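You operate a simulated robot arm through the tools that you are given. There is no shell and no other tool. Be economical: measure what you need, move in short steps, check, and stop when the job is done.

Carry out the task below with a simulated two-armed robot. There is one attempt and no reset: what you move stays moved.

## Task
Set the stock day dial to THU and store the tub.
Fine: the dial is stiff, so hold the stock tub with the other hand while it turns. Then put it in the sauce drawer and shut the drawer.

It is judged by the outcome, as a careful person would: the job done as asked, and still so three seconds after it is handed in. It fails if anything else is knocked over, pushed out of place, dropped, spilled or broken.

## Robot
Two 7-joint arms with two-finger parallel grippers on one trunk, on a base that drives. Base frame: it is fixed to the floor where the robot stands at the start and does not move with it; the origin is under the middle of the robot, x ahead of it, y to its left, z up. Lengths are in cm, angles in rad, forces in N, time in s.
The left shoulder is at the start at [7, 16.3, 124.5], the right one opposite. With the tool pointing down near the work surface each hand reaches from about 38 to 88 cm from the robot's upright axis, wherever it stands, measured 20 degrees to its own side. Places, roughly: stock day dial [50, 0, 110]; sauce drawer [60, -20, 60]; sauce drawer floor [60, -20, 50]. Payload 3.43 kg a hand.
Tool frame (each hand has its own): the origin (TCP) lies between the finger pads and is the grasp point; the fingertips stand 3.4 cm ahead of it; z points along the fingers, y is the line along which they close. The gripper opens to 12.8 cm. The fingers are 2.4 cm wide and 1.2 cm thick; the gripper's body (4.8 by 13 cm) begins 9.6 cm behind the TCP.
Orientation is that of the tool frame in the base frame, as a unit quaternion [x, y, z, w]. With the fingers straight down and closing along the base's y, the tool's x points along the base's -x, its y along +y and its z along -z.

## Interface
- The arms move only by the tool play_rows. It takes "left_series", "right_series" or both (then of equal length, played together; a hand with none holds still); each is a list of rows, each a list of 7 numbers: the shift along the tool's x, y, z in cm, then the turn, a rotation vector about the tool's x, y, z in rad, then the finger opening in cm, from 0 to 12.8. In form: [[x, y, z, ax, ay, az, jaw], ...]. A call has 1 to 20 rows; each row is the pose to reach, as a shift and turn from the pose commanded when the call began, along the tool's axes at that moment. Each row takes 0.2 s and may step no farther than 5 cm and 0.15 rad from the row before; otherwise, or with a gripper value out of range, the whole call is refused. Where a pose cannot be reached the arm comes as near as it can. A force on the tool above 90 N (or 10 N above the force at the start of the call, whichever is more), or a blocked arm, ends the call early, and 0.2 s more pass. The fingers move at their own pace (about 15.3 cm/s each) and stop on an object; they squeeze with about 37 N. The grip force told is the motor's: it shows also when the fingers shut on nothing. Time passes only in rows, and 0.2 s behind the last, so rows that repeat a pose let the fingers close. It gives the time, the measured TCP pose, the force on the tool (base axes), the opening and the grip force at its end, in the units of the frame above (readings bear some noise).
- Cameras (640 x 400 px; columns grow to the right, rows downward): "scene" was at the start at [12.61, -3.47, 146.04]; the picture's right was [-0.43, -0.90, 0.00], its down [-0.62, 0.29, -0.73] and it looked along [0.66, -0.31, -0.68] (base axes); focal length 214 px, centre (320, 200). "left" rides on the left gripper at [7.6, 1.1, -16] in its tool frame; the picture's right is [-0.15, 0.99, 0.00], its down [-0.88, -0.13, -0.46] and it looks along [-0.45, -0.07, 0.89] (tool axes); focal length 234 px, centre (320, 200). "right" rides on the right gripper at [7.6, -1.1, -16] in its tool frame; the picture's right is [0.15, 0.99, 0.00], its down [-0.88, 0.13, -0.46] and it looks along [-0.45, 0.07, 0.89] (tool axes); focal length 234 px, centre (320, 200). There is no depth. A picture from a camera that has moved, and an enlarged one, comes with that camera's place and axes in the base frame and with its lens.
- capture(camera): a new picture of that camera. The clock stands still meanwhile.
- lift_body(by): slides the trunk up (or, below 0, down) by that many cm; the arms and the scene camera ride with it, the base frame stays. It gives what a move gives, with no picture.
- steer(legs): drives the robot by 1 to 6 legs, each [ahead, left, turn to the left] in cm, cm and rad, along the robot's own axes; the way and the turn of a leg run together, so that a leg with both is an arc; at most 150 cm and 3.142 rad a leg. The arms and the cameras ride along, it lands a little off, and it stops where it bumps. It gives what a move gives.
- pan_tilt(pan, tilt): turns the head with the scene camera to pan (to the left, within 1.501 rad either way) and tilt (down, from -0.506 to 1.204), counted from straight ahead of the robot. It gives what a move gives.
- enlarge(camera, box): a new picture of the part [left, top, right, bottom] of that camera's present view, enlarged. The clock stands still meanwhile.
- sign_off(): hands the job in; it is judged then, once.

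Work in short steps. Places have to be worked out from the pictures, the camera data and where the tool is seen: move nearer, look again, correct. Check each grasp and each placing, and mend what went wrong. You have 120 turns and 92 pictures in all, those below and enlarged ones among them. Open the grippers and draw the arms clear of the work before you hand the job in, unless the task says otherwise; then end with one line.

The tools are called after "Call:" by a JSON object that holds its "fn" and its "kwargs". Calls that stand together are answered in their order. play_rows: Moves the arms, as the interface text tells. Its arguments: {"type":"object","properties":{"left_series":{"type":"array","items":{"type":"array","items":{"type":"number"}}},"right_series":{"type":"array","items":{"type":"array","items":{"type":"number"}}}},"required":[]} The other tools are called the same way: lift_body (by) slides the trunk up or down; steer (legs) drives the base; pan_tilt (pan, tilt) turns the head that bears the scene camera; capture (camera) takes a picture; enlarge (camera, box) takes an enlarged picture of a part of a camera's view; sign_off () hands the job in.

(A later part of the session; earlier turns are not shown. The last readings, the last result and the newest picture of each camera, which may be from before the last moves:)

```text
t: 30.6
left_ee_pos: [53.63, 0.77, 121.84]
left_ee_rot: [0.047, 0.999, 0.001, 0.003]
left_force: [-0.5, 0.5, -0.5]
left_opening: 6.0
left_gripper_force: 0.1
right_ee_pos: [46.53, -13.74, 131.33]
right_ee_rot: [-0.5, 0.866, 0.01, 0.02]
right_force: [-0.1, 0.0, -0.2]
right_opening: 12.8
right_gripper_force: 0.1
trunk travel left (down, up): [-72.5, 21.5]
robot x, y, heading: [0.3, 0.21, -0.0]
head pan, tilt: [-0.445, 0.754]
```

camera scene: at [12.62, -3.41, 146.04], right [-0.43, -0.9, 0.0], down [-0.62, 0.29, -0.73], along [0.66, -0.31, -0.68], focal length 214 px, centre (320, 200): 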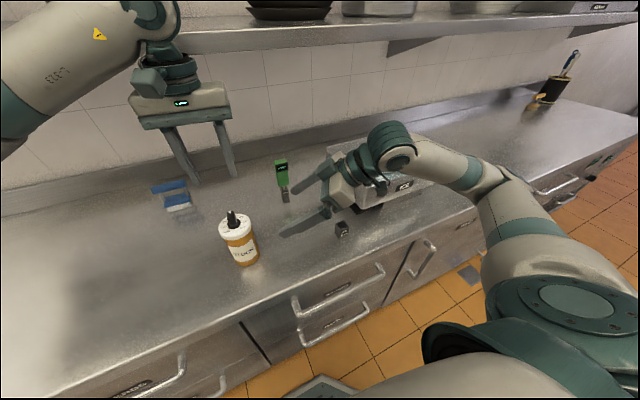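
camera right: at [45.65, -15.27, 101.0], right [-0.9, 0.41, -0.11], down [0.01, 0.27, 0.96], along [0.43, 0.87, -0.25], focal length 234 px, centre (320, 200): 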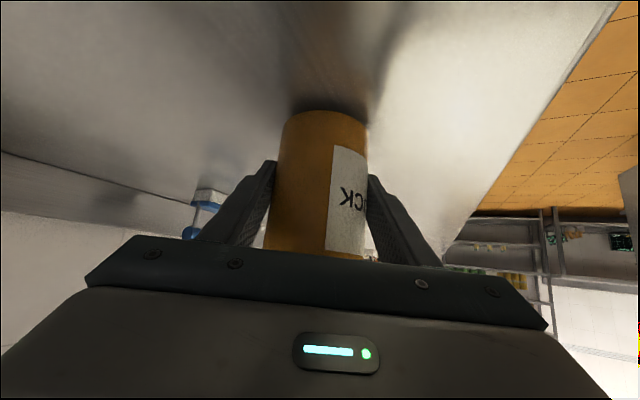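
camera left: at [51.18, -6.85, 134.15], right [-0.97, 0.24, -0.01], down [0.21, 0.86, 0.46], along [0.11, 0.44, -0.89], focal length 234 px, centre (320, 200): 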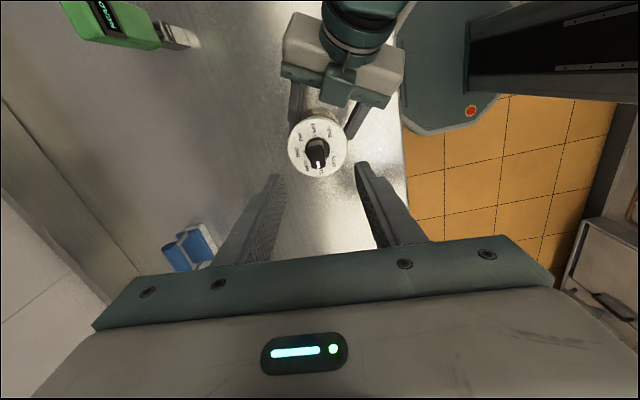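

Both hands are high. I raise the left further, square the right hand, and drive back 28 cm to make room for the drawer.

Call:
{"fn": "play_rows", "kwargs": {"left_series": [[0, 0, -4, 0, 0, 0, 6], [0, 0, -8, 0, 0, 0, 6], [0, 0, -12, 0, 0, 0, 6], [0, 0, -12, 0, 0, 0, 6], [0, 0, -12, 0, 0, 0, 6], [0, 0, -12, 0, 0, 0, 6], [0, 0, -12, 0, 0, 0, 6]], "right_series": [[0, 0, 0, 0, 0, 0.15, 12.8], [0, 0, 0, 0, 0, 0.3, 12.8], [0, 0, 0, 0, 0, 0.45, 12.8], [0, 0, 0, 0, 0, 0.6, 12.8], [0, 0, 0, 0, 0, 0.75, 12.8], [0, 0, 0, 0, 0, 0.9, 12.8], [0, 0, 0, 0, 0, 1.047, 12.8]]}}

Call:
{"fn": "steer", "kwargs": {"legs": [[-28, 0, 0]]}}

Call:
{"fn": "pan_tilt", "kwargs": {"pan": -0.4, "tilt": 0.8}}

Call:
{"fn": "capture", "kwargs": {"camera": "scene"}}

```text
t: 32.2
left_ee_pos: [53.61, 0.49, 133.85]
left_ee_rot: [0.046, 0.999, 0.001, 0.003]
left_force: [-0.3, -0.5, 0.4]
left_opening: 5.98
left_gripper_force: 0.0
right_ee_pos: [46.55, -13.93, 131.24]
right_ee_rot: [0.001, 1.0, 0.022, 0.012]
right_force: [0.3, 0.0, -0.6]
right_opening: 12.81
right_gripper_force: 0.0
trunk travel left (down, up): [-72.5, 21.5]
robot x, y, heading: [-0.35, 0.19, 0.005]
head pan, tilt: [-0.445, 0.754]
```

```text
t: 34.2
left_ee_pos: [25.21, 0.41, 133.74]
left_ee_rot: [0.046, 0.999, 0.001, 0.003]
left_force: [-0.3, 0.2, 0.7]
left_opening: 6.0
left_gripper_force: 0.1
right_ee_pos: [18.35, -14.07, 131.08]
right_ee_rot: [0.001, 1.0, 0.022, 0.011]
right_force: [0.1, -0.3, -1.1]
right_opening: 12.8
right_gripper_force: 0.1
trunk travel left (down, up): [-72.5, 21.5]
robot x, y, heading: [-28.52, 0.52, 0.006]
head pan, tilt: [-0.445, 0.754]
```

```text
t: 34.8
left_ee_pos: [25.19, 0.31, 133.74]
left_ee_rot: [0.046, 0.999, 0.001, 0.002]
left_force: [0.1, 0.0, -0.5]
left_opening: 6.0
left_gripper_force: 0.1
right_ee_pos: [18.07, -14.05, 131.1]
right_ee_rot: [0.001, 1.0, 0.022, 0.013]
right_force: [0.3, -0.2, -0.5]
right_opening: 12.8
right_gripper_force: 0.2
trunk travel left (down, up): [-72.5, 21.5]
robot x, y, heading: [-28.14, -0.24, -0.002]
head pan, tilt: [-0.4, 0.799]
```

```text
55 pictures are left
camera scene: at [-15.83, -3.03, 145.67], right [-0.39, -0.92, 0.0], down [-0.66, 0.28, -0.7], along [0.64, -0.27, -0.72], focal length 214 px, centre (320, 200)
```

scene: 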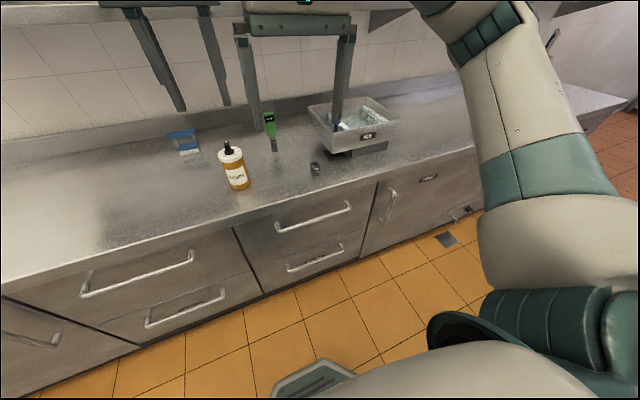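

Good view of the drawers now; I enlarge the SAUCES handle to triangulate it.

Call:
{"fn": "enlarge", "kwargs": {"camera": "scene", "box": [230, 170, 390, 290]}}

```text
3.33 times, centred on (310, 230) of scene
camera zoom: at [-15.83, -3.03, 145.67], right [-0.39, -0.92, 0.0], down [-0.66, 0.28, -0.7], along [0.64, -0.27, -0.72], focal length 715 px, centre (353, 100)
```

zoom: 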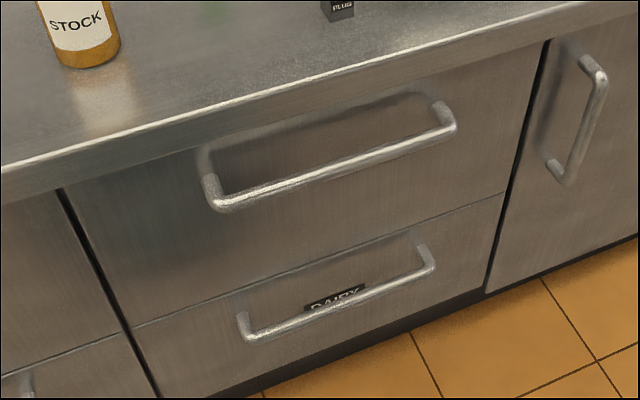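

The handle triangulates to a bar at x≈37, z≈75.5, y from −8 to −39; the drawer spans z≈47–85. I pitch the right hand forward to horizontal while lowering it.

Call:
{"fn": "play_rows", "kwargs": {"right_series": [[-0.6, -0.7, 3.3, 0, -0.143, 0, 12.8], [-1.1, -1.4, 6.6, 0, -0.286, 0, 12.8], [-1.6, -2.2, 9.9, 0, -0.429, 0, 12.8], [-2.2, -3, 13.2, 0, -0.571, 0, 12.8], [-2.8, -3.7, 16.5, 0, -0.714, 0, 10], [-3.3, -4.4, 19.8, 0, -0.857, 0, 8], [-3.8, -5.1, 23, 0, -1, 0, 7], [-4.4, -5.9, 26.3, 0, -1.143, 0, 7], [-5, -6.6, 29.6, 0, -1.286, 0, 7], [-5.5, -7.3, 32.9, 0, -1.429, 0, 7], [-6, -8, 36, 0, -1.56, 0, 7]]}}

```text
t: 37.2
left_ee_pos: [25.09, 0.29, 133.85]
left_ee_rot: [0.047, 0.999, 0.001, 0.003]
left_force: [0.3, 0.2, 0.0]
left_opening: 6.03
left_gripper_force: 0.1
right_ee_pos: [24.85, -20.62, 94.96]
right_ee_rot: [0.016, 0.702, 0.014, 0.712]
right_force: [-0.1, 0.3, -0.5]
right_opening: 6.98
right_gripper_force: 0.1
right hand out of reach, approached as far as the arm can: row 5, 6, 7, 8, 9
trunk travel left (down, up): [-72.5, 21.5]
robot x, y, heading: [-28.46, 0.18, -0.002]
head pan, tilt: [-0.4, 0.799]
```

Reached. Now roll by +90° so the fingers close vertically, lowering gradually.

Call:
{"fn": "play_rows", "kwargs": {"right_series": [[1, 0, 0.3, 0, 0, 0.143, 7], [2, 0, 0.6, 0, 0, 0.286, 7], [3, 0, 0.9, 0, 0, 0.429, 7], [4, 0, 1.2, 0, 0, 0.571, 7], [5, 0, 1.5, 0, 0, 0.714, 7], [6, 0, 1.8, 0, 0, 0.857, 7], [7, 0, 2.1, 0, 0, 1, 7], [8, 0, 2.4, 0, 0, 1.143, 7], [9, 0, 2.7, 0, 0, 1.286, 7], [10, 0, 3, 0, 0, 1.429, 7], [11, 0, 3, 0, 0, 1.57, 7]]}}

Call:
{"fn": "capture", "kwargs": {"camera": "scene"}}

Call:
{"fn": "capture", "kwargs": {"camera": "right"}}

```text
t: 39.6
left_ee_pos: [25.22, 0.44, 133.75]
left_ee_rot: [0.047, 0.999, 0.001, 0.003]
left_force: [0.3, 0.4, 0.0]
left_opening: 5.99
left_gripper_force: 0.2
right_ee_pos: [28.11, -20.09, 84.18]
right_ee_rot: [0.507, 0.485, 0.514, 0.493]
right_force: [0.5, 0.2, 0.4]
right_opening: 7.0
right_gripper_force: 0.1
trunk travel left (down, up): [-72.5, 21.5]
robot x, y, heading: [-28.23, 0.38, -0.004]
head pan, tilt: [-0.4, 0.799]
```

```text
53 pictures are left
camera scene: at [-15.84, -3.01, 145.67], right [-0.39, -0.92, 0.0], down [-0.66, 0.28, -0.7], along [0.64, -0.27, -0.72], focal length 214 px, centre (320, 200)
```

scene: 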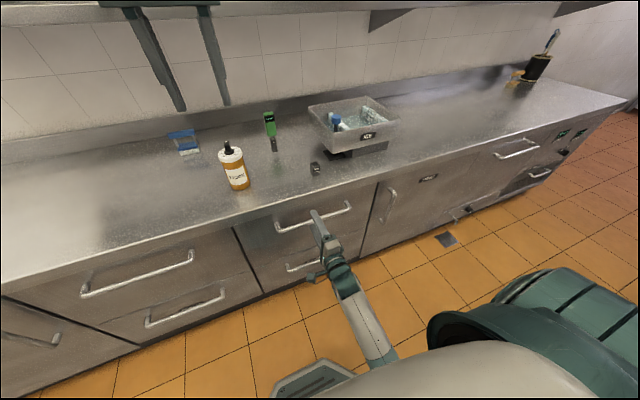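

```text
52 pictures are left
camera right: at [12.1, -12.42, 83.07], right [-0.01, 0.1, 0.99], down [-0.46, -0.88, 0.08], along [0.89, -0.46, 0.06], focal length 234 px, centre (320, 200)
```

right: 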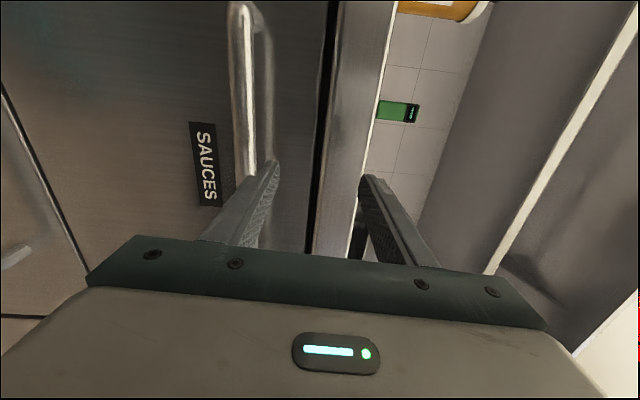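

The handle sits ~8 cm below the hand. I lower to z≈76 and check the alignment.

Call:
{"fn": "play_rows", "kwargs": {"right_series": [[0, -2.7, 0, 0, 0, 0, 7], [0, -5.4, 0, 0, 0, 0, 7], [0, -8.1, 0, 0, 0, 0, 7], [0, -8.1, 0, 0, 0, 0, 7]]}}

Call:
{"fn": "capture", "kwargs": {"camera": "right"}}

```text
t: 40.6
left_ee_pos: [25.04, 0.56, 133.88]
left_ee_rot: [0.047, 0.999, 0.001, 0.002]
left_force: [0.2, 0.9, -0.7]
left_opening: 6.01
left_gripper_force: 0.1
right_ee_pos: [28.22, -19.69, 75.88]
right_ee_rot: [0.507, 0.486, 0.514, 0.493]
right_force: [0.0, -0.3, -0.5]
right_opening: 7.0
right_gripper_force: 0.2
trunk travel left (down, up): [-72.5, 21.5]
robot x, y, heading: [-28.44, 0.19, -0.001]
head pan, tilt: [-0.4, 0.799]
```

```text
51 pictures are left
camera right: at [12.23, -11.97, 74.79], right [-0.01, 0.1, 0.99], down [-0.46, -0.88, 0.09], along [0.89, -0.46, 0.06], focal length 234 px, centre (320, 200)
```

right: 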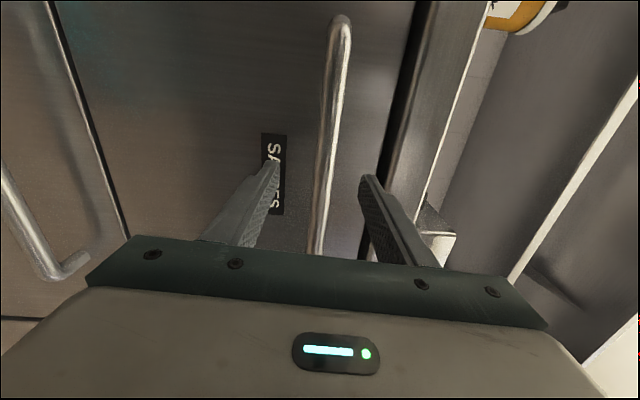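

The bar is between the fingers. I advance 8 cm and close on it.

Call:
{"fn": "play_rows", "kwargs": {"right_series": [[0, 0.2, 3, 0, 0, 0, 7], [0, 0.3, 6, 0, 0, 0, 7], [0, 0.3, 8, 0, 0, 0, 7], [0, 0.3, 8, 0, 0, 0, 4], [0, 0.3, 8, 0, 0, 0, 2], [0, 0.3, 8, 0, 0, 0, 0.5], [0, 0.3, 8, 0, 0, 0, 0.5]]}}

Call:
{"fn": "capture", "kwargs": {"camera": "right"}}

```text
t: 42.2
left_ee_pos: [25.12, 0.43, 133.85]
left_ee_rot: [0.047, 0.999, 0.001, 0.003]
left_force: [0.3, 0.5, 0.1]
left_opening: 6.01
left_gripper_force: 0.0
right_ee_pos: [36.35, -19.64, 76.33]
right_ee_rot: [0.506, 0.485, 0.514, 0.495]
right_force: [2.0, -1.4, 11.8]
right_opening: 2.24
right_gripper_force: 45.3
trunk travel left (down, up): [-72.5, 21.5]
robot x, y, heading: [-27.86, 0.38, -0.001]
head pan, tilt: [-0.4, 0.799]
```

```text
50 pictures are left
camera right: at [20.29, -11.94, 75.35], right [-0.02, 0.11, 0.99], down [-0.46, -0.88, 0.09], along [0.89, -0.46, 0.06], focal length 234 px, centre (320, 200)
```

right: 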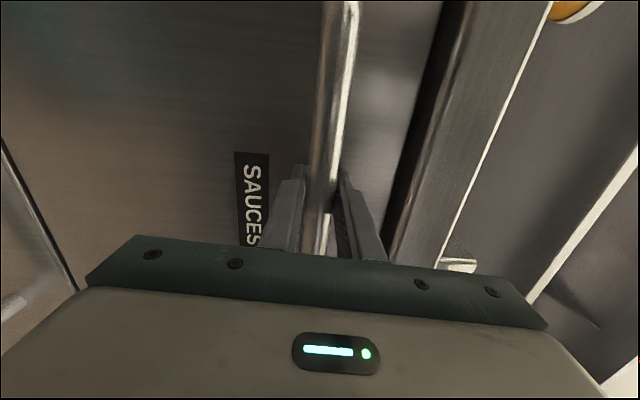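

Firm grip on the bar (2.2 cm). I pull the drawer by driving straight back, 12 cm first.

Call:
{"fn": "steer", "kwargs": {"legs": [[-12, 0, 0]]}}

Call:
{"fn": "capture", "kwargs": {"camera": "scene"}}

```text
t: 43.4
left_ee_pos: [13.39, 0.44, 133.9]
left_ee_rot: [0.046, 0.999, 0.0, 0.003]
left_force: [-0.3, 0.5, -0.1]
left_opening: 6.01
left_gripper_force: 0.0
right_ee_pos: [24.76, -19.58, 76.46]
right_ee_rot: [0.507, 0.484, 0.515, 0.494]
right_force: [2.5, -8.4, 16.7]
right_opening: 2.26
right_gripper_force: 45.2
trunk travel left (down, up): [-72.5, 21.5]
robot x, y, heading: [-39.96, 0.23, -0.001]
head pan, tilt: [-0.4, 0.799]
```

```text
49 pictures are left
camera scene: at [-27.65, -3.03, 145.68], right [-0.39, -0.92, 0.0], down [-0.66, 0.28, -0.7], along [0.64, -0.27, -0.72], focal length 214 px, centre (320, 200)
```

scene: 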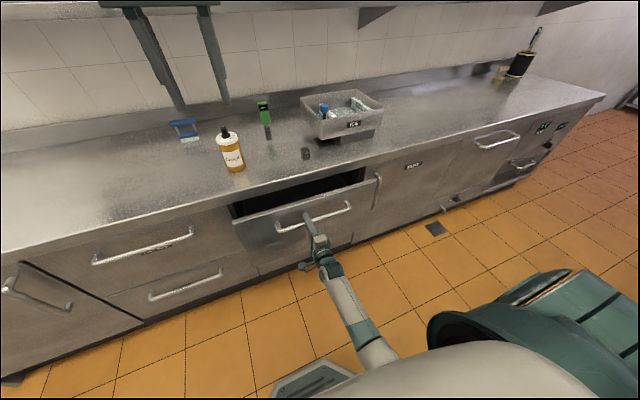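

The drawer slides. I pull another 13 cm.

Call:
{"fn": "steer", "kwargs": {"legs": [[-13, 0, 0]]}}

Call:
{"fn": "capture", "kwargs": {"camera": "scene"}}

```text
t: 44.5
left_ee_pos: [6.22, 0.6, 133.9]
left_ee_rot: [0.044, 0.999, 0.002, 0.005]
left_force: [-0.2, 0.7, 0.1]
left_opening: 6.02
left_gripper_force: 0.1
right_ee_pos: [17.65, -19.59, 76.58]
right_ee_rot: [0.504, 0.485, 0.513, 0.497]
right_force: [-8.4, 3.6, -8.3]
right_opening: 2.25
right_gripper_force: 46.0
trunk travel left (down, up): [-72.5, 21.5]
robot x, y, heading: [-46.77, 0.22, 0.001]
head pan, tilt: [-0.4, 0.799]
stopped in leg 1: the robot was blocked; the commanded pose is now the measured one
```

```text
48 pictures are left
camera scene: at [-34.8, -2.9, 145.64], right [-0.39, -0.92, 0.0], down [-0.66, 0.28, -0.7], along [0.65, -0.27, -0.71], focal length 214 px, centre (320, 200)
```

scene: 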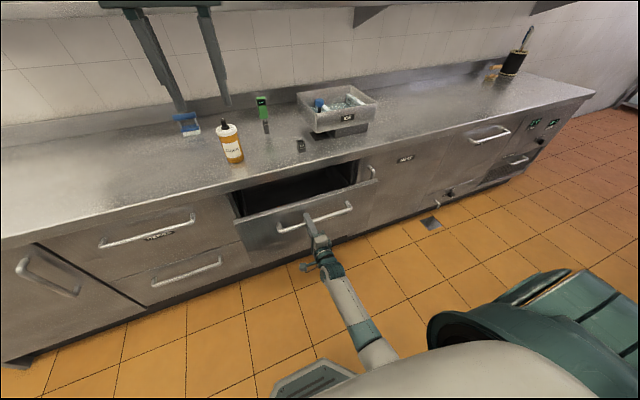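

Blocked after ~19 cm: apparently the drawer's end stop. I zoom to see the opening and measure its clearance.

Call:
{"fn": "enlarge", "kwargs": {"camera": "scene", "box": [215, 120, 395, 260]}}

```text
2.86 times, centred on (305, 190) of scene
camera zoom: at [-34.8, -2.9, 145.64], right [-0.39, -0.92, 0.0], down [-0.66, 0.28, -0.7], along [0.65, -0.27, -0.71], focal length 613 px, centre (363, 229)
```

zoom: 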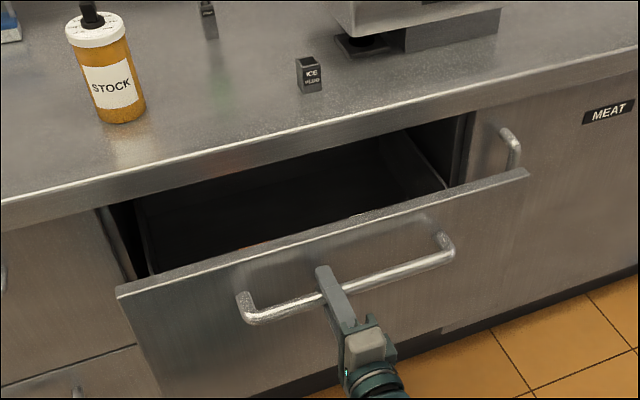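

Front top edge is at z≈85, gap to the counter ≈16 cm. To find whether it's the drawer's stop or the robot that was blocked, I try pulling a little more with the arm.

Call:
{"fn": "play_rows", "kwargs": {"right_series": [[0, 0, -1, 0, 0, 0, 0.5], [0, 0, -2, 0, 0, 0, 0.5], [0, 0, -3, 0, 0, 0, 0.5]]}}

```text
t: 45.3
left_ee_pos: [6.89, 0.83, 133.68]
left_ee_rot: [0.044, 0.999, 0.001, 0.002]
left_force: [-0.2, -0.2, -0.5]
left_opening: 6.01
left_gripper_force: 0.0
right_ee_pos: [15.3, -19.53, 76.45]
right_ee_rot: [0.504, 0.484, 0.514, 0.497]
right_force: [3.2, 5.5, -6.4]
right_opening: 2.23
right_gripper_force: 45.1
trunk travel left (down, up): [-72.5, 21.5]
robot x, y, heading: [-46.39, -0.08, 0.005]
head pan, tilt: [-0.4, 0.799]
```

The drawer moves on (x 15.3, low force): the robot itself bumped behind. I continue pulling with the arm.

Call:
{"fn": "play_rows", "kwargs": {"right_series": [[0, 0, -1.5, 0, 0, 0, 0.5], [0, 0, -3, 0, 0, 0, 0.5], [0, 0, -4.5, 0, 0, 0, 0.5], [0, 0, -6, 0, 0, 0, 0.5], [0, 0, -7.5, 0, 0, 0, 0.5], [0, 0, -9, 0, 0, 0, 0.5], [0, 0, -9, 0, 0, 0, 0.5]]}}

Call:
{"fn": "enlarge", "kwargs": {"camera": "scene", "box": [215, 120, 395, 260]}}

```text
t: 46.9
left_ee_pos: [6.77, 0.75, 133.82]
left_ee_rot: [0.045, 0.999, 0.001, 0.003]
left_force: [0.4, 0.3, -0.1]
left_opening: 6.02
left_gripper_force: 0.0
right_ee_pos: [5.96, -19.62, 76.54]
right_ee_rot: [0.503, 0.483, 0.514, 0.5]
right_force: [-2.6, 0.0, 10.7]
right_opening: 2.23
right_gripper_force: 44.9
trunk travel left (down, up): [-72.5, 21.5]
robot x, y, heading: [-46.68, 0.32, 0.005]
head pan, tilt: [-0.4, 0.799]
```

```text
2.86 times, centred on (305, 190) of scene
camera zoom: at [-34.33, -2.79, 145.69], right [-0.39, -0.92, 0.0], down [-0.66, 0.28, -0.7], along [0.64, -0.27, -0.72], focal length 613 px, centre (363, 229)
```

zoom: 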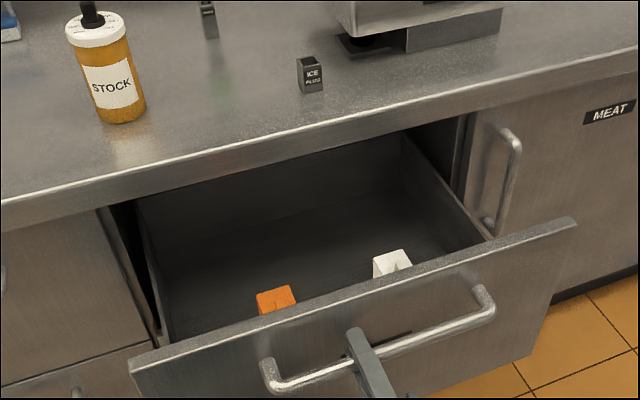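

The drawer is open ~30 cm; it holds an orange and a white item toward the front. I release the handle, back the right hand off, and raise it.

Call:
{"fn": "play_rows", "kwargs": {"right_series": [[0, 0, 0, 0, 0, 0, 4], [0, 0, 0, 0, 0, 0, 7], [0, 0, 0, 0, 0, 0, 7], [0, 0, -3, 0, 0, 0, 7], [0, 0, -6, 0, 0, 0, 7], [0, 4, -7, 0, 0, 0, 7], [0, 8, -7, 0, 0, 0, 7], [0, 12, -7, 0, 0, 0, 7], [0, 16, -7, 0, 0, 0, 7], [0, 20, -7, 0, 0, 0, 7], [0, 24, -7, 0, 0, 0, 7], [0, 28, -7, 0, 0, 0, 7], [0, 32, -7, 0, 0, 0, 7]]}}

Call:
{"fn": "capture", "kwargs": {"camera": "scene"}}

```text
t: 49.3
left_ee_pos: [6.83, 0.51, 133.62]
left_ee_rot: [0.044, 0.999, 0.003, 0.002]
left_force: [0.8, -0.1, 0.0]
left_opening: 6.03
left_gripper_force: 0.1
right_ee_pos: [-2.02, -21.62, 96.49]
right_ee_rot: [0.45, 0.544, 0.492, 0.509]
right_force: [0.8, -0.3, -0.9]
right_opening: 7.01
right_gripper_force: 0.1
right hand out of reach, approached as far as the arm can: row 11
trunk travel left (down, up): [-72.5, 21.5]
robot x, y, heading: [-46.25, -0.36, 0.007]
head pan, tilt: [-0.4, 0.799]
stopped in row 11 (right hand): the arm was blocked; the commanded pose is now the measured one
```

```text
45 pictures are left
camera scene: at [-34.15, -3.16, 145.55], right [-0.39, -0.92, 0.0], down [-0.66, 0.28, -0.7], along [0.64, -0.27, -0.72], focal length 214 px, centre (320, 200)
```

scene: 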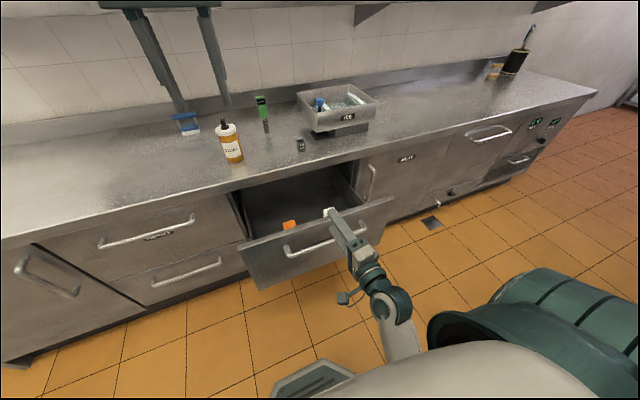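

The right arm got cramped near the body. It's above the drawer's rim (z≈96), so I unroll it while moving forward and up.

Call:
{"fn": "play_rows", "kwargs": {"right_series": [[0, 1, 2, 0, 0, -0.14, 7], [0, 2, 4, 0, 0, -0.28, 7], [0, 4, 6, 0, 0, -0.42, 7], [0, 6, 8, 0, 0, -0.56, 7], [0, 8, 10, 0, 0, -0.7, 7], [0, 10, 12, 0, 0, -0.84, 7], [0, 12, 14, 0, 0, -0.98, 7], [0, 14, 16, 0, 0, -1.12, 7], [0, 16, 16, 0, 0, -1.26, 7], [0, 18, 16, 0, 0, -1.4, 7], [0, 20, 16, 0, 0, -1.54, 7]]}}

```text
t: 51.7
left_ee_pos: [6.82, 0.78, 133.71]
left_ee_rot: [0.044, 0.999, 0.001, 0.003]
left_force: [0.3, 0.5, -1.1]
left_opening: 6.02
left_gripper_force: 0.1
right_ee_pos: [13.89, -18.17, 116.74]
right_ee_rot: [-0.053, 0.703, -0.002, 0.709]
right_force: [0.0, 0.0, 0.7]
right_opening: 7.01
right_gripper_force: 0.2
trunk travel left (down, up): [-72.5, 21.5]
robot x, y, heading: [-46.79, 0.22, -0.0]
head pan, tilt: [-0.4, 0.799]
```

Now pitch the right hand back down and park it beside, in its initial posture.

Call:
{"fn": "play_rows", "kwargs": {"right_series": [[-2, -1, -1, 0, 0.143, 0, 7], [-4, -2, -2, 0, 0.286, 0, 7], [-6, -3, -3, 0, 0.429, 0, 7], [-8, -4, -4, 0, 0.571, 0, 7], [-10, -5, -5, 0, 0.714, 0, 7], [-12, -6, -6, 0, 0.857, 0, 7], [-14, -7, -7, 0, 1, 0, 7], [-16, -8, -8, 0, 1.143, 0, 7], [-17, -9, -9, 0, 1.286, 0, 7], [-17, -10, -10, 0, 1.429, 0, 7], [-17, -11, -11, 0, 1.56, 0, 7]]}}

Call:
{"fn": "capture", "kwargs": {"camera": "right"}}

```text
t: 54.1
left_ee_pos: [6.64, 0.77, 133.77]
left_ee_rot: [0.045, 0.999, 0.002, 0.002]
left_force: [0.6, 1.3, 0.0]
left_opening: 6.0
left_gripper_force: 0.1
right_ee_pos: [13.36, -20.11, 121.91]
right_ee_rot: [-0.051, 0.811, -0.01, 0.583]
right_force: [-0.4, -1.0, -1.0]
right_opening: 7.01
right_gripper_force: 0.0
right hand out of reach, approached as far as the arm can: row 1, 2, 3, 4, 5, 6, 7, 8, 9, 10, 11
trunk travel left (down, up): [-72.5, 21.5]
robot x, y, heading: [-47.1, 0.36, 0.006]
head pan, tilt: [-0.4, 0.799]
```

```text
44 pictures are left
camera right: at [-4.15, -22.65, 119.83], right [-0.12, 0.97, -0.21], down [-0.16, 0.19, 0.97], along [0.98, 0.15, 0.14], focal length 234 px, centre (320, 200)
```

right: 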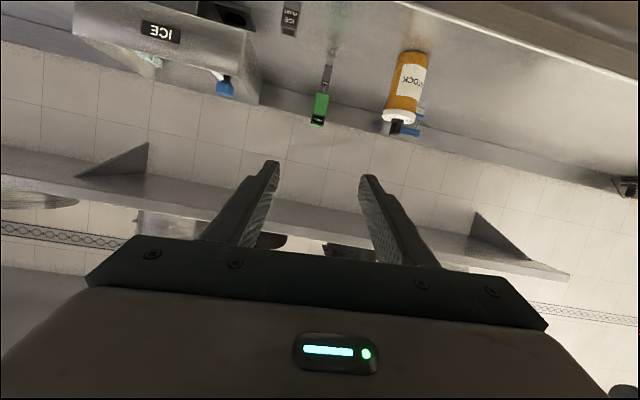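

Some mid poses were out of reach up high. I finish pitching down at a lower, farther-out place where the arm has room.

Call:
{"fn": "play_rows", "kwargs": {"right_series": [[2.5, -1, 1.4, 0, 0, 0, 7], [5, -2, 2.8, 0, 0.1, 0, 7], [7.5, -3, 4.2, 0, 0.24, 0, 7], [10, -4, 5.6, 0, 0.38, 0, 7], [12.4, -4, 6.9, 0, 0.52, 0, 7], [12.4, -4, 6.9, 0, 0.66, 0, 7], [12.4, -4, 6.9, 0, 0.8, 0, 7], [12.4, -4, 6.9, 0, 0.94, 0, 7], [12.4, -4, 6.9, 0, 1.08, 0, 7], [12.4, -4, 6.9, 0, 1.22, 0, 7]]}}

Call:
{"fn": "capture", "kwargs": {"camera": "right"}}

```text
t: 56.3
left_ee_pos: [6.83, 0.77, 133.73]
left_ee_rot: [0.045, 0.999, 0.001, 0.002]
left_force: [-0.2, 0.4, 0.1]
left_opening: 5.99
left_gripper_force: 0.0
right_ee_pos: [16.09, -24.98, 108.51]
right_ee_rot: [-0.036, 0.999, -0.037, 0.013]
right_force: [0.6, 0.0, -0.1]
right_opening: 6.99
right_gripper_force: 0.1
trunk travel left (down, up): [-72.5, 21.5]
robot x, y, heading: [-47.06, 0.45, 0.001]
head pan, tilt: [-0.4, 0.799]
```

```text
43 pictures are left
camera right: at [8.07, -25.6, 124.26], right [-0.22, 0.97, -0.08], down [0.86, 0.23, 0.46], along [0.47, 0.03, -0.88], focal length 234 px, centre (320, 200)
```

right: 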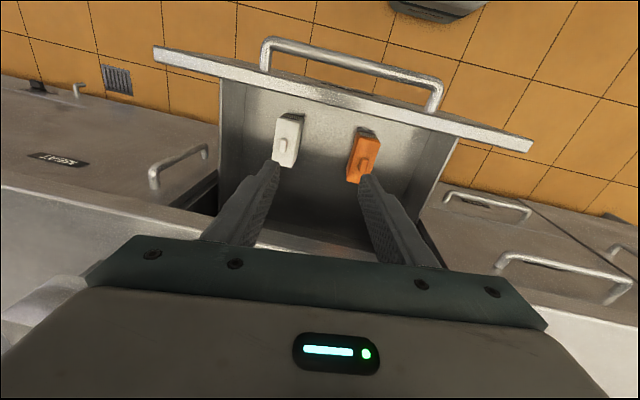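

The hand is down now and its camera sees into the drawer: white and orange upright boxes near the front. I zoom for details.

Call:
{"fn": "enlarge", "kwargs": {"camera": "right", "box": [200, 60, 480, 260]}}

```text
2.00 times, centred on (340, 160) of right
camera zoom: at [8.07, -25.6, 124.26], right [-0.22, 0.97, -0.08], down [0.86, 0.23, 0.46], along [0.47, 0.03, -0.88], focal length 468 px, centre (280, 280)
```

zoom: 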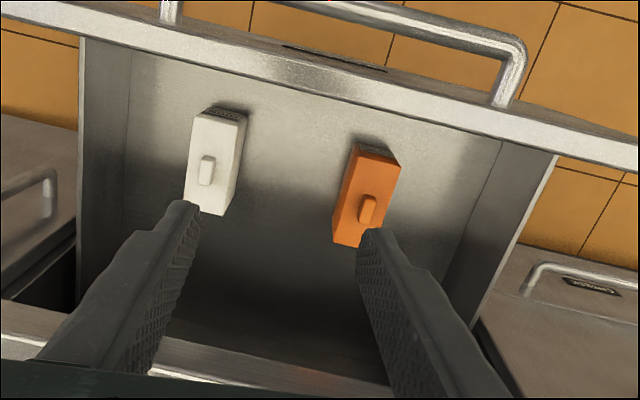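

Between the two low boxes there is a ~16 cm gap (y −33 to −17), so the tub goes at about [30, −25]. I raise the right hand a bit, then drive forward 19 and right 15 so the left hand reaches the tub.

Call:
{"fn": "play_rows", "kwargs": {"right_series": [[0, 0, -3, 0, 0, 0, 7], [0, 0, -6, 0, 0, 0, 7], [0, 0, -9, 0, 0, 0, 7], [0, 0, -12, 0, 0, 0, 7], [0, 0, -15, 0, 0, 0, 7]]}}

Call:
{"fn": "steer", "kwargs": {"legs": [[19, -15, 0]]}}

Call:
{"fn": "capture", "kwargs": {"camera": "scene"}}

```text
t: 57.5
left_ee_pos: [6.69, 0.82, 133.71]
left_ee_rot: [0.044, 0.999, 0.0, 0.002]
left_force: [-0.2, 0.6, -0.4]
left_opening: 6.0
left_gripper_force: 0.0
right_ee_pos: [15.62, -24.05, 123.61]
right_ee_rot: [-0.037, 0.999, -0.038, 0.014]
right_force: [0.7, -0.6, -0.2]
right_opening: 6.99
right_gripper_force: 0.1
trunk travel left (down, up): [-72.5, 21.5]
robot x, y, heading: [-47.09, 0.27, 0.007]
head pan, tilt: [-0.4, 0.799]
```

```text
t: 59.3
left_ee_pos: [25.45, -14.09, 133.9]
left_ee_rot: [0.043, 0.999, 0.0, 0.002]
left_force: [0.3, 0.1, -0.4]
left_opening: 5.99
left_gripper_force: 0.1
right_ee_pos: [34.38, -38.87, 123.63]
right_ee_rot: [-0.038, 0.998, -0.038, 0.014]
right_force: [-0.9, 0.7, 0.7]
right_opening: 7.0
right_gripper_force: 0.0
trunk travel left (down, up): [-72.5, 21.5]
robot x, y, heading: [-28.04, -14.6, 0.007]
head pan, tilt: [-0.4, 0.799]
```

```text
41 pictures are left
camera scene: at [-15.51, -17.68, 145.68], right [-0.38, -0.92, 0.0], down [-0.66, 0.27, -0.7], along [0.64, -0.27, -0.72], focal length 214 px, centre (320, 200)
```

scene: 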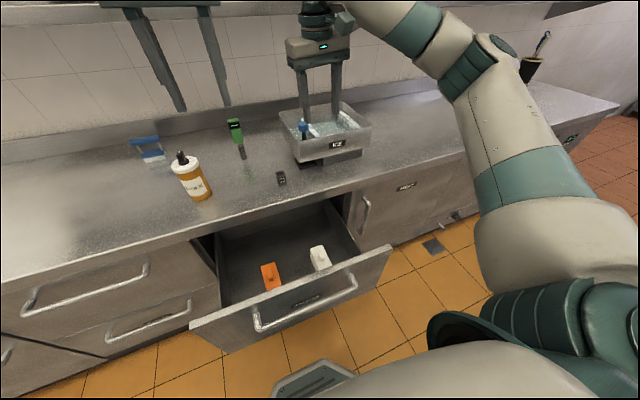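

Drawer and boxes undisturbed. I move the left hand over toward the tub, open wide.

Call:
{"fn": "play_rows", "kwargs": {"left_series": [[-3.3, 2.1, 0, 0, 0, 0, 8], [-6.6, 4.2, 0, 0, 0, 0, 10], [-9.9, 6.3, 1, 0, 0, 0, 12.8], [-13.2, 8.4, 2, 0, 0, 0, 12.8], [-16.5, 10.5, 4, 0, 0, 0, 12.8], [-19.7, 12.7, 6, 0, 0, 0, 12.8], [-22.9, 14.8, 8, 0, 0, 0, 12.8], [-26.1, 16.9, 9, 0, 0, 0, 12.8], [-26.1, 16.9, 9, 0, 0, 0, 12.8]]}}

Call:
{"fn": "enlarge", "kwargs": {"camera": "left", "box": [220, 90, 420, 230]}}

```text
t: 61.3
left_ee_pos: [51.33, 1.78, 125.14]
left_ee_rot: [0.042, 0.999, 0.0, 0.004]
left_force: [0.2, 0.3, -0.5]
left_opening: 12.81
left_gripper_force: 0.1
left hand out of reach, approached as far as the arm can: row 8, 9
right_ee_pos: [34.53, -38.58, 123.63]
right_ee_rot: [-0.038, 0.998, -0.04, 0.014]
right_force: [-1.0, 0.5, 0.7]
right_opening: 7.0
right_gripper_force: 0.1
trunk travel left (down, up): [-72.5, 21.5]
robot x, y, heading: [-27.84, -14.96, 0.006]
head pan, tilt: [-0.4, 0.799]
```

```text
2.86 times, centred on (320, 160) of left
camera zoom: at [43.74, 3.45, 141.04], right [0.23, 0.97, 0.0], down [0.86, -0.21, 0.46], along [0.45, -0.11, -0.89], focal length 669 px, centre (320, 314)
```

zoom: 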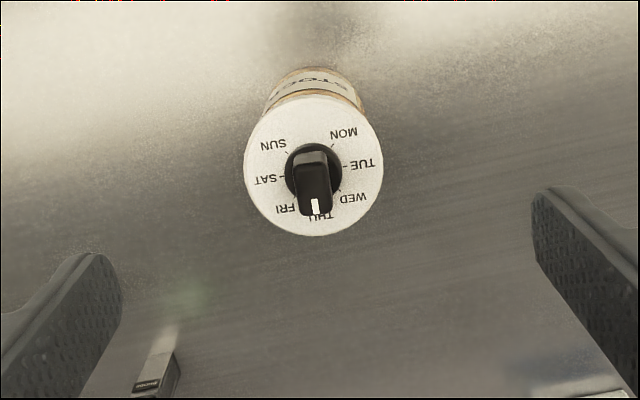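

At this height the arm is at its reach limit; tub centre reads about [53, 0.7] and the dial still shows THU. I raise the trunk 10 cm to gain reach.

Call:
{"fn": "lift_body", "kwargs": {"by": 10}}

Call:
{"fn": "play_rows", "kwargs": {"left_series": [[0, 0, 3, 0, 0, 0, 12.8], [0, 0, 6, 0, 0, 0, 12.8], [0, 0, 9, 0, 0, 0, 12.8], [0, 0, 12, 0, 0, 0, 12.8], [0, 0, 15, 0, 0, 0, 12.8], [-0.8, -0.7, 17, 0, 0, 0, 12.8], [-1.6, -1.1, 17, 0, 0, 0, 12.8]]}}

Call:
{"fn": "capture", "kwargs": {"camera": "left"}}

```text
t: 62.6
left_ee_pos: [51.48, 1.17, 135.11]
left_ee_rot: [0.043, 0.999, 0.001, 0.003]
left_force: [-0.5, -0.1, -0.1]
left_opening: 12.81
left_gripper_force: 0.1
right_ee_pos: [34.55, -38.94, 133.51]
right_ee_rot: [-0.038, 0.998, -0.038, 0.014]
right_force: [1.0, -0.5, 0.1]
right_opening: 7.0
right_gripper_force: 0.0
trunk travel left (down, up): [-82.5, 11.5]
robot x, y, heading: [-28.34, -14.75, 0.007]
head pan, tilt: [-0.4, 0.799]
```

```text
t: 64.2
left_ee_pos: [53.09, -0.14, 118.26]
left_ee_rot: [0.043, 0.999, 0.001, 0.003]
left_force: [0.7, 0.0, -0.8]
left_opening: 12.8
left_gripper_force: 0.1
right_ee_pos: [34.59, -39.03, 133.65]
right_ee_rot: [-0.038, 0.999, -0.036, 0.013]
right_force: [0.6, -0.7, 0.6]
right_opening: 7.0
right_gripper_force: 0.0
trunk travel left (down, up): [-82.5, 11.5]
robot x, y, heading: [-28.08, -14.66, 0.008]
head pan, tilt: [-0.4, 0.799]
```

```text
39 pictures are left
camera left: at [45.39, 1.62, 134.09], right [0.23, 0.97, 0.0], down [0.86, -0.21, 0.46], along [0.45, -0.1, -0.89], focal length 234 px, centre (320, 200)
```

left: 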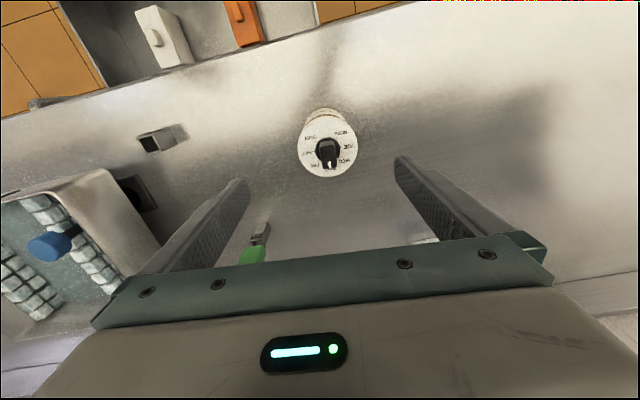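

Tub centre is about 0.9 cm to the left of the hand axis. I correct and descend around it to TCP z≈102.

Call:
{"fn": "play_rows", "kwargs": {"left_series": [[0, 0.9, 0, 0, 0, 0, 12.8], [0, 0.9, 4, 0, 0, 0, 12.8], [0, 0.9, 8, 0, 0, 0, 12.8], [0, 0.9, 12, 0, 0, 0, 12.8], [0, 0.9, 16, 0, 0, 0, 12.8], [0, 0.9, 16, 0, 0, 0, 12.8]]}}

Call:
{"fn": "capture", "kwargs": {"camera": "left"}}

Call:
{"fn": "enlarge", "kwargs": {"camera": "scene", "box": [120, 120, 280, 240]}}

```text
t: 65.6
left_ee_pos: [53.36, 0.8, 102.16]
left_ee_rot: [0.044, 0.999, 0.001, 0.004]
left_force: [0.0, 0.1, -0.2]
left_opening: 12.79
left_gripper_force: 0.0
right_ee_pos: [34.61, -38.92, 133.48]
right_ee_rot: [-0.038, 0.999, -0.037, 0.014]
right_force: [-0.1, 0.5, 0.4]
right_opening: 6.99
right_gripper_force: 0.1
trunk travel left (down, up): [-82.5, 11.5]
robot x, y, heading: [-27.81, -14.86, 0.003]
head pan, tilt: [-0.4, 0.799]
```

```text
38 pictures are left
camera left: at [45.64, 2.57, 118.12], right [0.23, 0.97, 0.0], down [0.86, -0.21, 0.46], along [0.45, -0.1, -0.89], focal length 234 px, centre (320, 200)
```

left: 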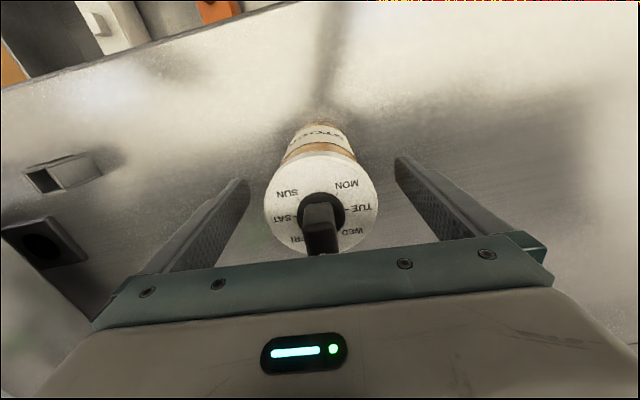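

```text
3.33 times, centred on (200, 180) of scene
camera zoom: at [-15.45, -17.74, 155.67], right [-0.38, -0.92, 0.0], down [-0.66, 0.28, -0.7], along [0.64, -0.27, -0.72], focal length 715 px, centre (720, 267)
```

zoom: 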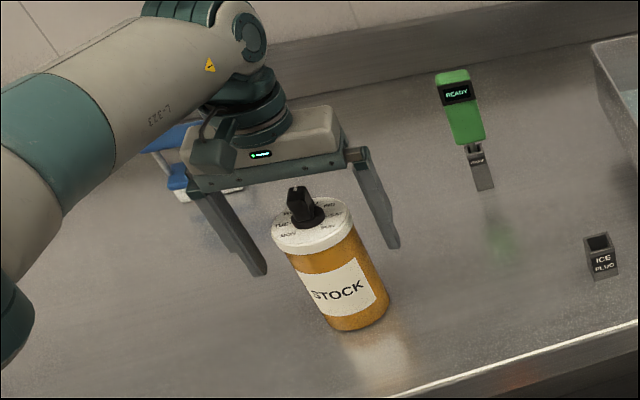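

Nearly centred; a small nudge of −0.4 in x and +0.3 in y, then I close gently on the tub.

Call:
{"fn": "play_rows", "kwargs": {"left_series": [[0.4, 0.3, 0, 0, 0, 0, 12.8], [0.4, 0.3, 0, 0, 0, 0, 10], [0.4, 0.3, 0, 0, 0, 0, 8.5], [0.4, 0.3, 0, 0, 0, 0, 7.8], [0.4, 0.3, 0, 0, 0, 0, 7], [0.4, 0.3, 0, 0, 0, 0, 6], [0.4, 0.3, 0, 0, 0, 0, 5], [0.4, 0.3, 0, 0, 0, 0, 5]]}}

Call:
{"fn": "capture", "kwargs": {"camera": "left"}}

Call:
{"fn": "enlarge", "kwargs": {"camera": "scene", "box": [120, 120, 280, 240]}}

```text
t: 67.4
left_ee_pos: [53.0, 1.16, 102.26]
left_ee_rot: [0.043, 0.999, 0.001, 0.004]
left_force: [-0.2, -2.6, 1.4]
left_opening: 7.35
left_gripper_force: 37.1
right_ee_pos: [34.65, -39.09, 133.56]
right_ee_rot: [-0.038, 0.998, -0.037, 0.014]
right_force: [-0.4, -0.1, -1.2]
right_opening: 7.02
right_gripper_force: 0.0
trunk travel left (down, up): [-82.5, 11.5]
robot x, y, heading: [-28.06, -14.92, 0.004]
head pan, tilt: [-0.4, 0.799]
```

```text
36 pictures are left
camera left: at [45.26, 2.87, 118.15], right [0.23, 0.97, 0.0], down [0.86, -0.21, 0.46], along [0.45, -0.1, -0.89], focal length 234 px, centre (320, 200)
```

left: 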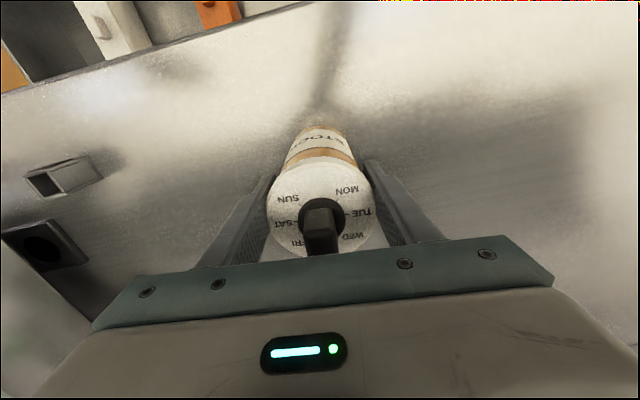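

```text
3.33 times, centred on (200, 180) of scene
camera zoom: at [-15.42, -17.79, 155.66], right [-0.38, -0.92, 0.0], down [-0.66, 0.28, -0.7], along [0.64, -0.27, -0.72], focal length 715 px, centre (720, 267)
```

zoom: 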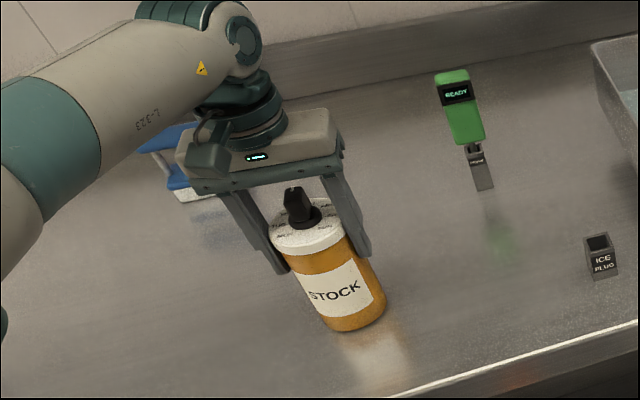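

Closed at 7.35 cm. I lift 3 cm to test the grasp.

Call:
{"fn": "play_rows", "kwargs": {"left_series": [[0, 0, -1, 0, 0, 0, 5], [0, 0, -2, 0, 0, 0, 5], [0, 0, -3, 0, 0, 0, 5], [0, 0, -3, 0, 0, 0, 5]]}}

Call:
{"fn": "enlarge", "kwargs": {"camera": "scene", "box": [120, 120, 280, 240]}}

```text
t: 68.4
left_ee_pos: [53.03, 1.25, 105.11]
left_ee_rot: [0.043, 0.999, 0.001, 0.002]
left_force: [0.3, 0.5, -6.0]
left_opening: 7.36
left_gripper_force: 37.0
right_ee_pos: [34.7, -38.92, 133.47]
right_ee_rot: [-0.038, 0.998, -0.037, 0.013]
right_force: [-0.1, -0.2, -0.4]
right_opening: 7.0
right_gripper_force: 0.1
trunk travel left (down, up): [-82.5, 11.5]
robot x, y, heading: [-28.26, -14.57, 0.007]
head pan, tilt: [-0.4, 0.799]
```

```text
3.33 times, centred on (200, 180) of scene
camera zoom: at [-15.29, -17.72, 155.65], right [-0.38, -0.92, 0.0], down [-0.66, 0.28, -0.7], along [0.64, -0.27, -0.72], focal length 715 px, centre (720, 267)
```

zoom: 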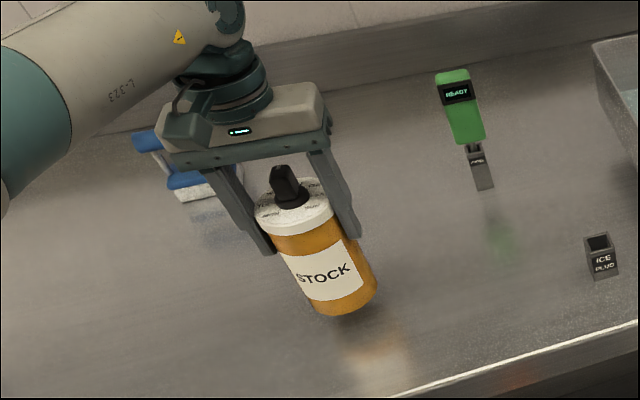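

The tub hangs level and firm (6 N). I raise it a bit more and drive 14 cm to the right, so that the left arm faces the drawer and the right hand keeps clear.

Call:
{"fn": "play_rows", "kwargs": {"left_series": [[0, 0, -2, 0, 0, 0, 5], [0, 0, -4, 0, 0, 0, 5], [0, 0, -6, 0, 0, 0, 5]]}}

Call:
{"fn": "steer", "kwargs": {"legs": [[0, -14, 0]]}}

Call:
{"fn": "capture", "kwargs": {"camera": "scene"}}

```text
t: 69.2
left_ee_pos: [52.99, 1.36, 111.17]
left_ee_rot: [0.042, 0.999, 0.002, 0.003]
left_force: [-0.7, -0.5, -5.2]
left_opening: 7.34
left_gripper_force: 36.8
right_ee_pos: [34.62, -39.08, 133.54]
right_ee_rot: [-0.038, 0.998, -0.039, 0.014]
right_force: [-0.2, -0.4, -0.6]
right_opening: 7.02
right_gripper_force: 0.0
trunk travel left (down, up): [-82.5, 11.5]
robot x, y, heading: [-28.12, -14.65, 0.008]
head pan, tilt: [-0.4, 0.799]
```

```text
t: 70.5
left_ee_pos: [53.09, -12.88, 111.1]
left_ee_rot: [0.047, 0.999, 0.0, 0.003]
left_force: [0.0, 1.1, -5.2]
left_opening: 7.36
left_gripper_force: 37.0
right_ee_pos: [34.52, -52.95, 133.53]
right_ee_rot: [-0.035, 0.999, -0.037, 0.014]
right_force: [0.3, 0.5, 0.7]
right_opening: 6.99
right_gripper_force: 0.1
trunk travel left (down, up): [-82.5, 11.5]
robot x, y, heading: [-28.01, -28.88, -0.003]
head pan, tilt: [-0.4, 0.799]
```

```text
33 pictures are left
camera scene: at [-15.3, -31.42, 155.66], right [-0.39, -0.92, 0.0], down [-0.66, 0.28, -0.7], along [0.64, -0.27, -0.72], focal length 214 px, centre (320, 200)
```

scene: 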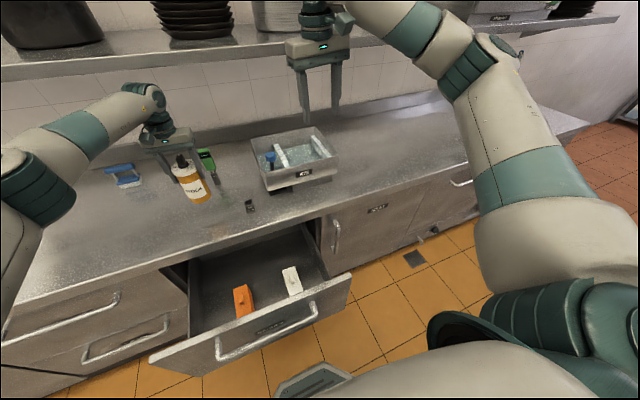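

I turn the head toward the drawer for a better look at the boxes and free floor.

Call:
{"fn": "pan_tilt", "kwargs": {"pan": 0.0, "tilt": 1.0}}

Call:
{"fn": "capture", "kwargs": {"camera": "scene"}}

```text
t: 71.4
left_ee_pos: [53.19, -13.05, 111.13]
left_ee_rot: [0.046, 0.999, 0.003, 0.003]
left_force: [0.2, 0.0, -4.8]
left_opening: 7.34
left_gripper_force: 36.9
right_ee_pos: [34.53, -53.39, 133.47]
right_ee_rot: [-0.034, 0.999, -0.037, 0.014]
right_force: [-0.5, 0.3, -0.1]
right_opening: 7.01
right_gripper_force: 0.1
trunk travel left (down, up): [-82.5, 11.5]
robot x, y, heading: [-28.17, -29.05, -0.002]
head pan, tilt: [0.0, 1.0]
```

```text
32 pictures are left
camera scene: at [-15.76, -28.61, 154.14], right [0.0, -1.0, 0.0], down [-0.84, 0.0, -0.54], along [0.54, 0.0, -0.84], focal length 214 px, centre (320, 200)
```

scene: 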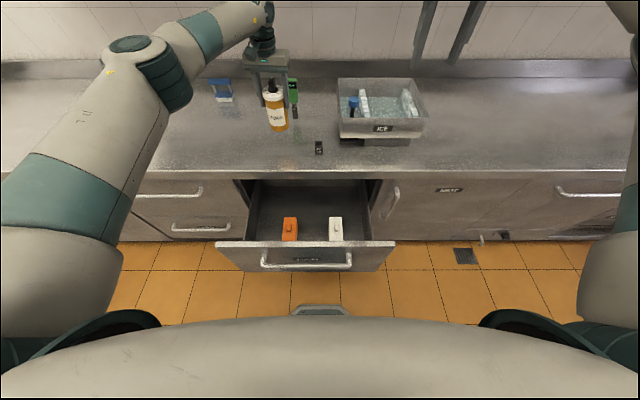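

Good frontal view. I zoom on the drawer to measure.

Call:
{"fn": "enlarge", "kwargs": {"camera": "scene", "box": [210, 160, 410, 285]}}

```text
3.20 times, centred on (310, 222) of scene
camera zoom: at [-15.76, -28.61, 154.14], right [0.0, -1.0, 0.0], down [-0.84, 0.0, -0.54], along [0.54, 0.0, -0.84], focal length 686 px, centre (352, 128)
```

zoom: 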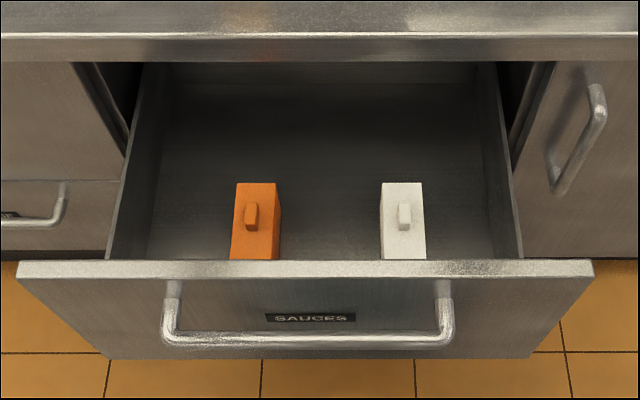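

The gap between the boxes is y −32.8 to −17.1 (tops at z≈63, rear edges x≈33). I carry the tub above [31, −25], squaring the hand.

Call:
{"fn": "play_rows", "kwargs": {"left_series": [[3, -2, 0, 0, 0, 0, 5], [6, -4, 0, 0, 0, 0, 5], [9, -6, 0, 0, 0, 0, 5], [12, -8, 0, 0, 0, -0.03, 5], [15, -10, 0, 0, 0, -0.06, 5], [18, -12, 0, 0, 0, -0.09, 5], [21, -14, 0, 0, 0, -0.09, 5], [21, -14, 0, 0, 0, -0.09, 5]]}}

Call:
{"fn": "capture", "kwargs": {"camera": "scene"}}

Call:
{"fn": "capture", "kwargs": {"camera": "left"}}

```text
t: 73.2
left_ee_pos: [30.85, -25.1, 110.88]
left_ee_rot: [0.0, 1.0, 0.001, 0.004]
left_force: [-0.3, 0.1, -5.1]
left_opening: 7.36
left_gripper_force: 37.0
right_ee_pos: [34.5, -53.14, 133.46]
right_ee_rot: [-0.036, 0.999, -0.037, 0.014]
right_force: [0.8, -0.4, 0.3]
right_opening: 7.02
right_gripper_force: 0.2
trunk travel left (down, up): [-82.5, 11.5]
robot x, y, heading: [-27.77, -28.8, -0.001]
head pan, tilt: [0.0, 1.0]
```

```text
30 pictures are left
camera scene: at [-15.76, -28.51, 154.14], right [0.0, -1.0, 0.0], down [-0.84, 0.0, -0.54], along [0.54, 0.0, -0.84], focal length 214 px, centre (320, 200)
```

scene: 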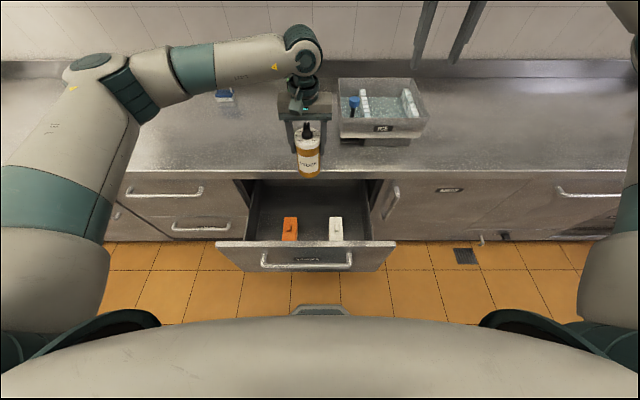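

```text
29 pictures are left
camera left: at [23.12, -23.99, 126.9], right [0.15, 0.99, 0.0], down [0.88, -0.13, 0.46], along [0.46, -0.07, -0.89], focal length 234 px, centre (320, 200)
```

left: 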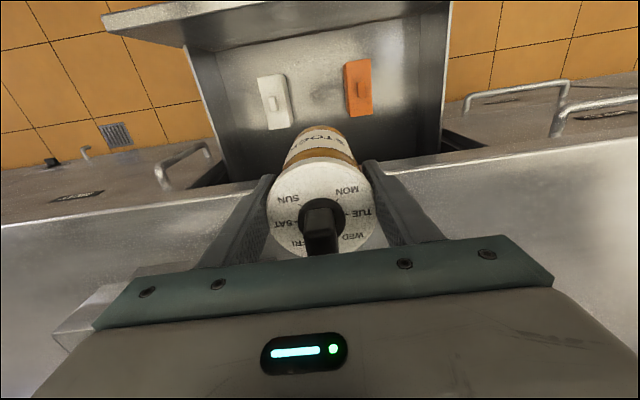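

The tub is above the gap. I descend stepwise, 14 cm first, watching the arm's clearance from the counter.

Call:
{"fn": "play_rows", "kwargs": {"left_series": [[0, 0, 3.5, 0, 0, 0, 5], [0, 0, 7, 0, 0, 0, 5], [0, 0, 10.5, 0, 0, 0, 5], [0, 0, 14, 0, 0, 0, 5], [0, 0, 14, 0, 0, 0, 5]]}}

Call:
{"fn": "capture", "kwargs": {"camera": "scene"}}

```text
t: 74.4
left_ee_pos: [31.11, -25.06, 96.93]
left_ee_rot: [0.001, 1.0, 0.0, 0.004]
left_force: [0.1, -0.1, -5.1]
left_opening: 7.35
left_gripper_force: 37.6
right_ee_pos: [34.47, -53.19, 133.51]
right_ee_rot: [-0.035, 0.999, -0.037, 0.013]
right_force: [-0.1, 0.1, 0.5]
right_opening: 7.0
right_gripper_force: 0.0
trunk travel left (down, up): [-82.5, 11.5]
robot x, y, heading: [-28.12, -28.27, -0.003]
head pan, tilt: [0.0, 1.0]
```

```text
28 pictures are left
camera scene: at [-15.82, -28.53, 154.15], right [0.0, -1.0, 0.0], down [-0.84, 0.0, -0.54], along [0.54, 0.0, -0.84], focal length 214 px, centre (320, 200)
```

scene: 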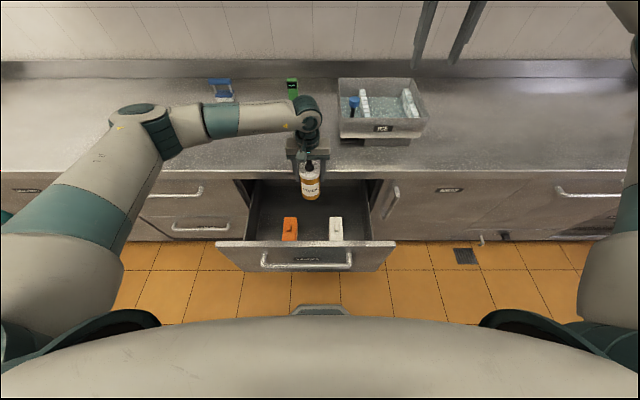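

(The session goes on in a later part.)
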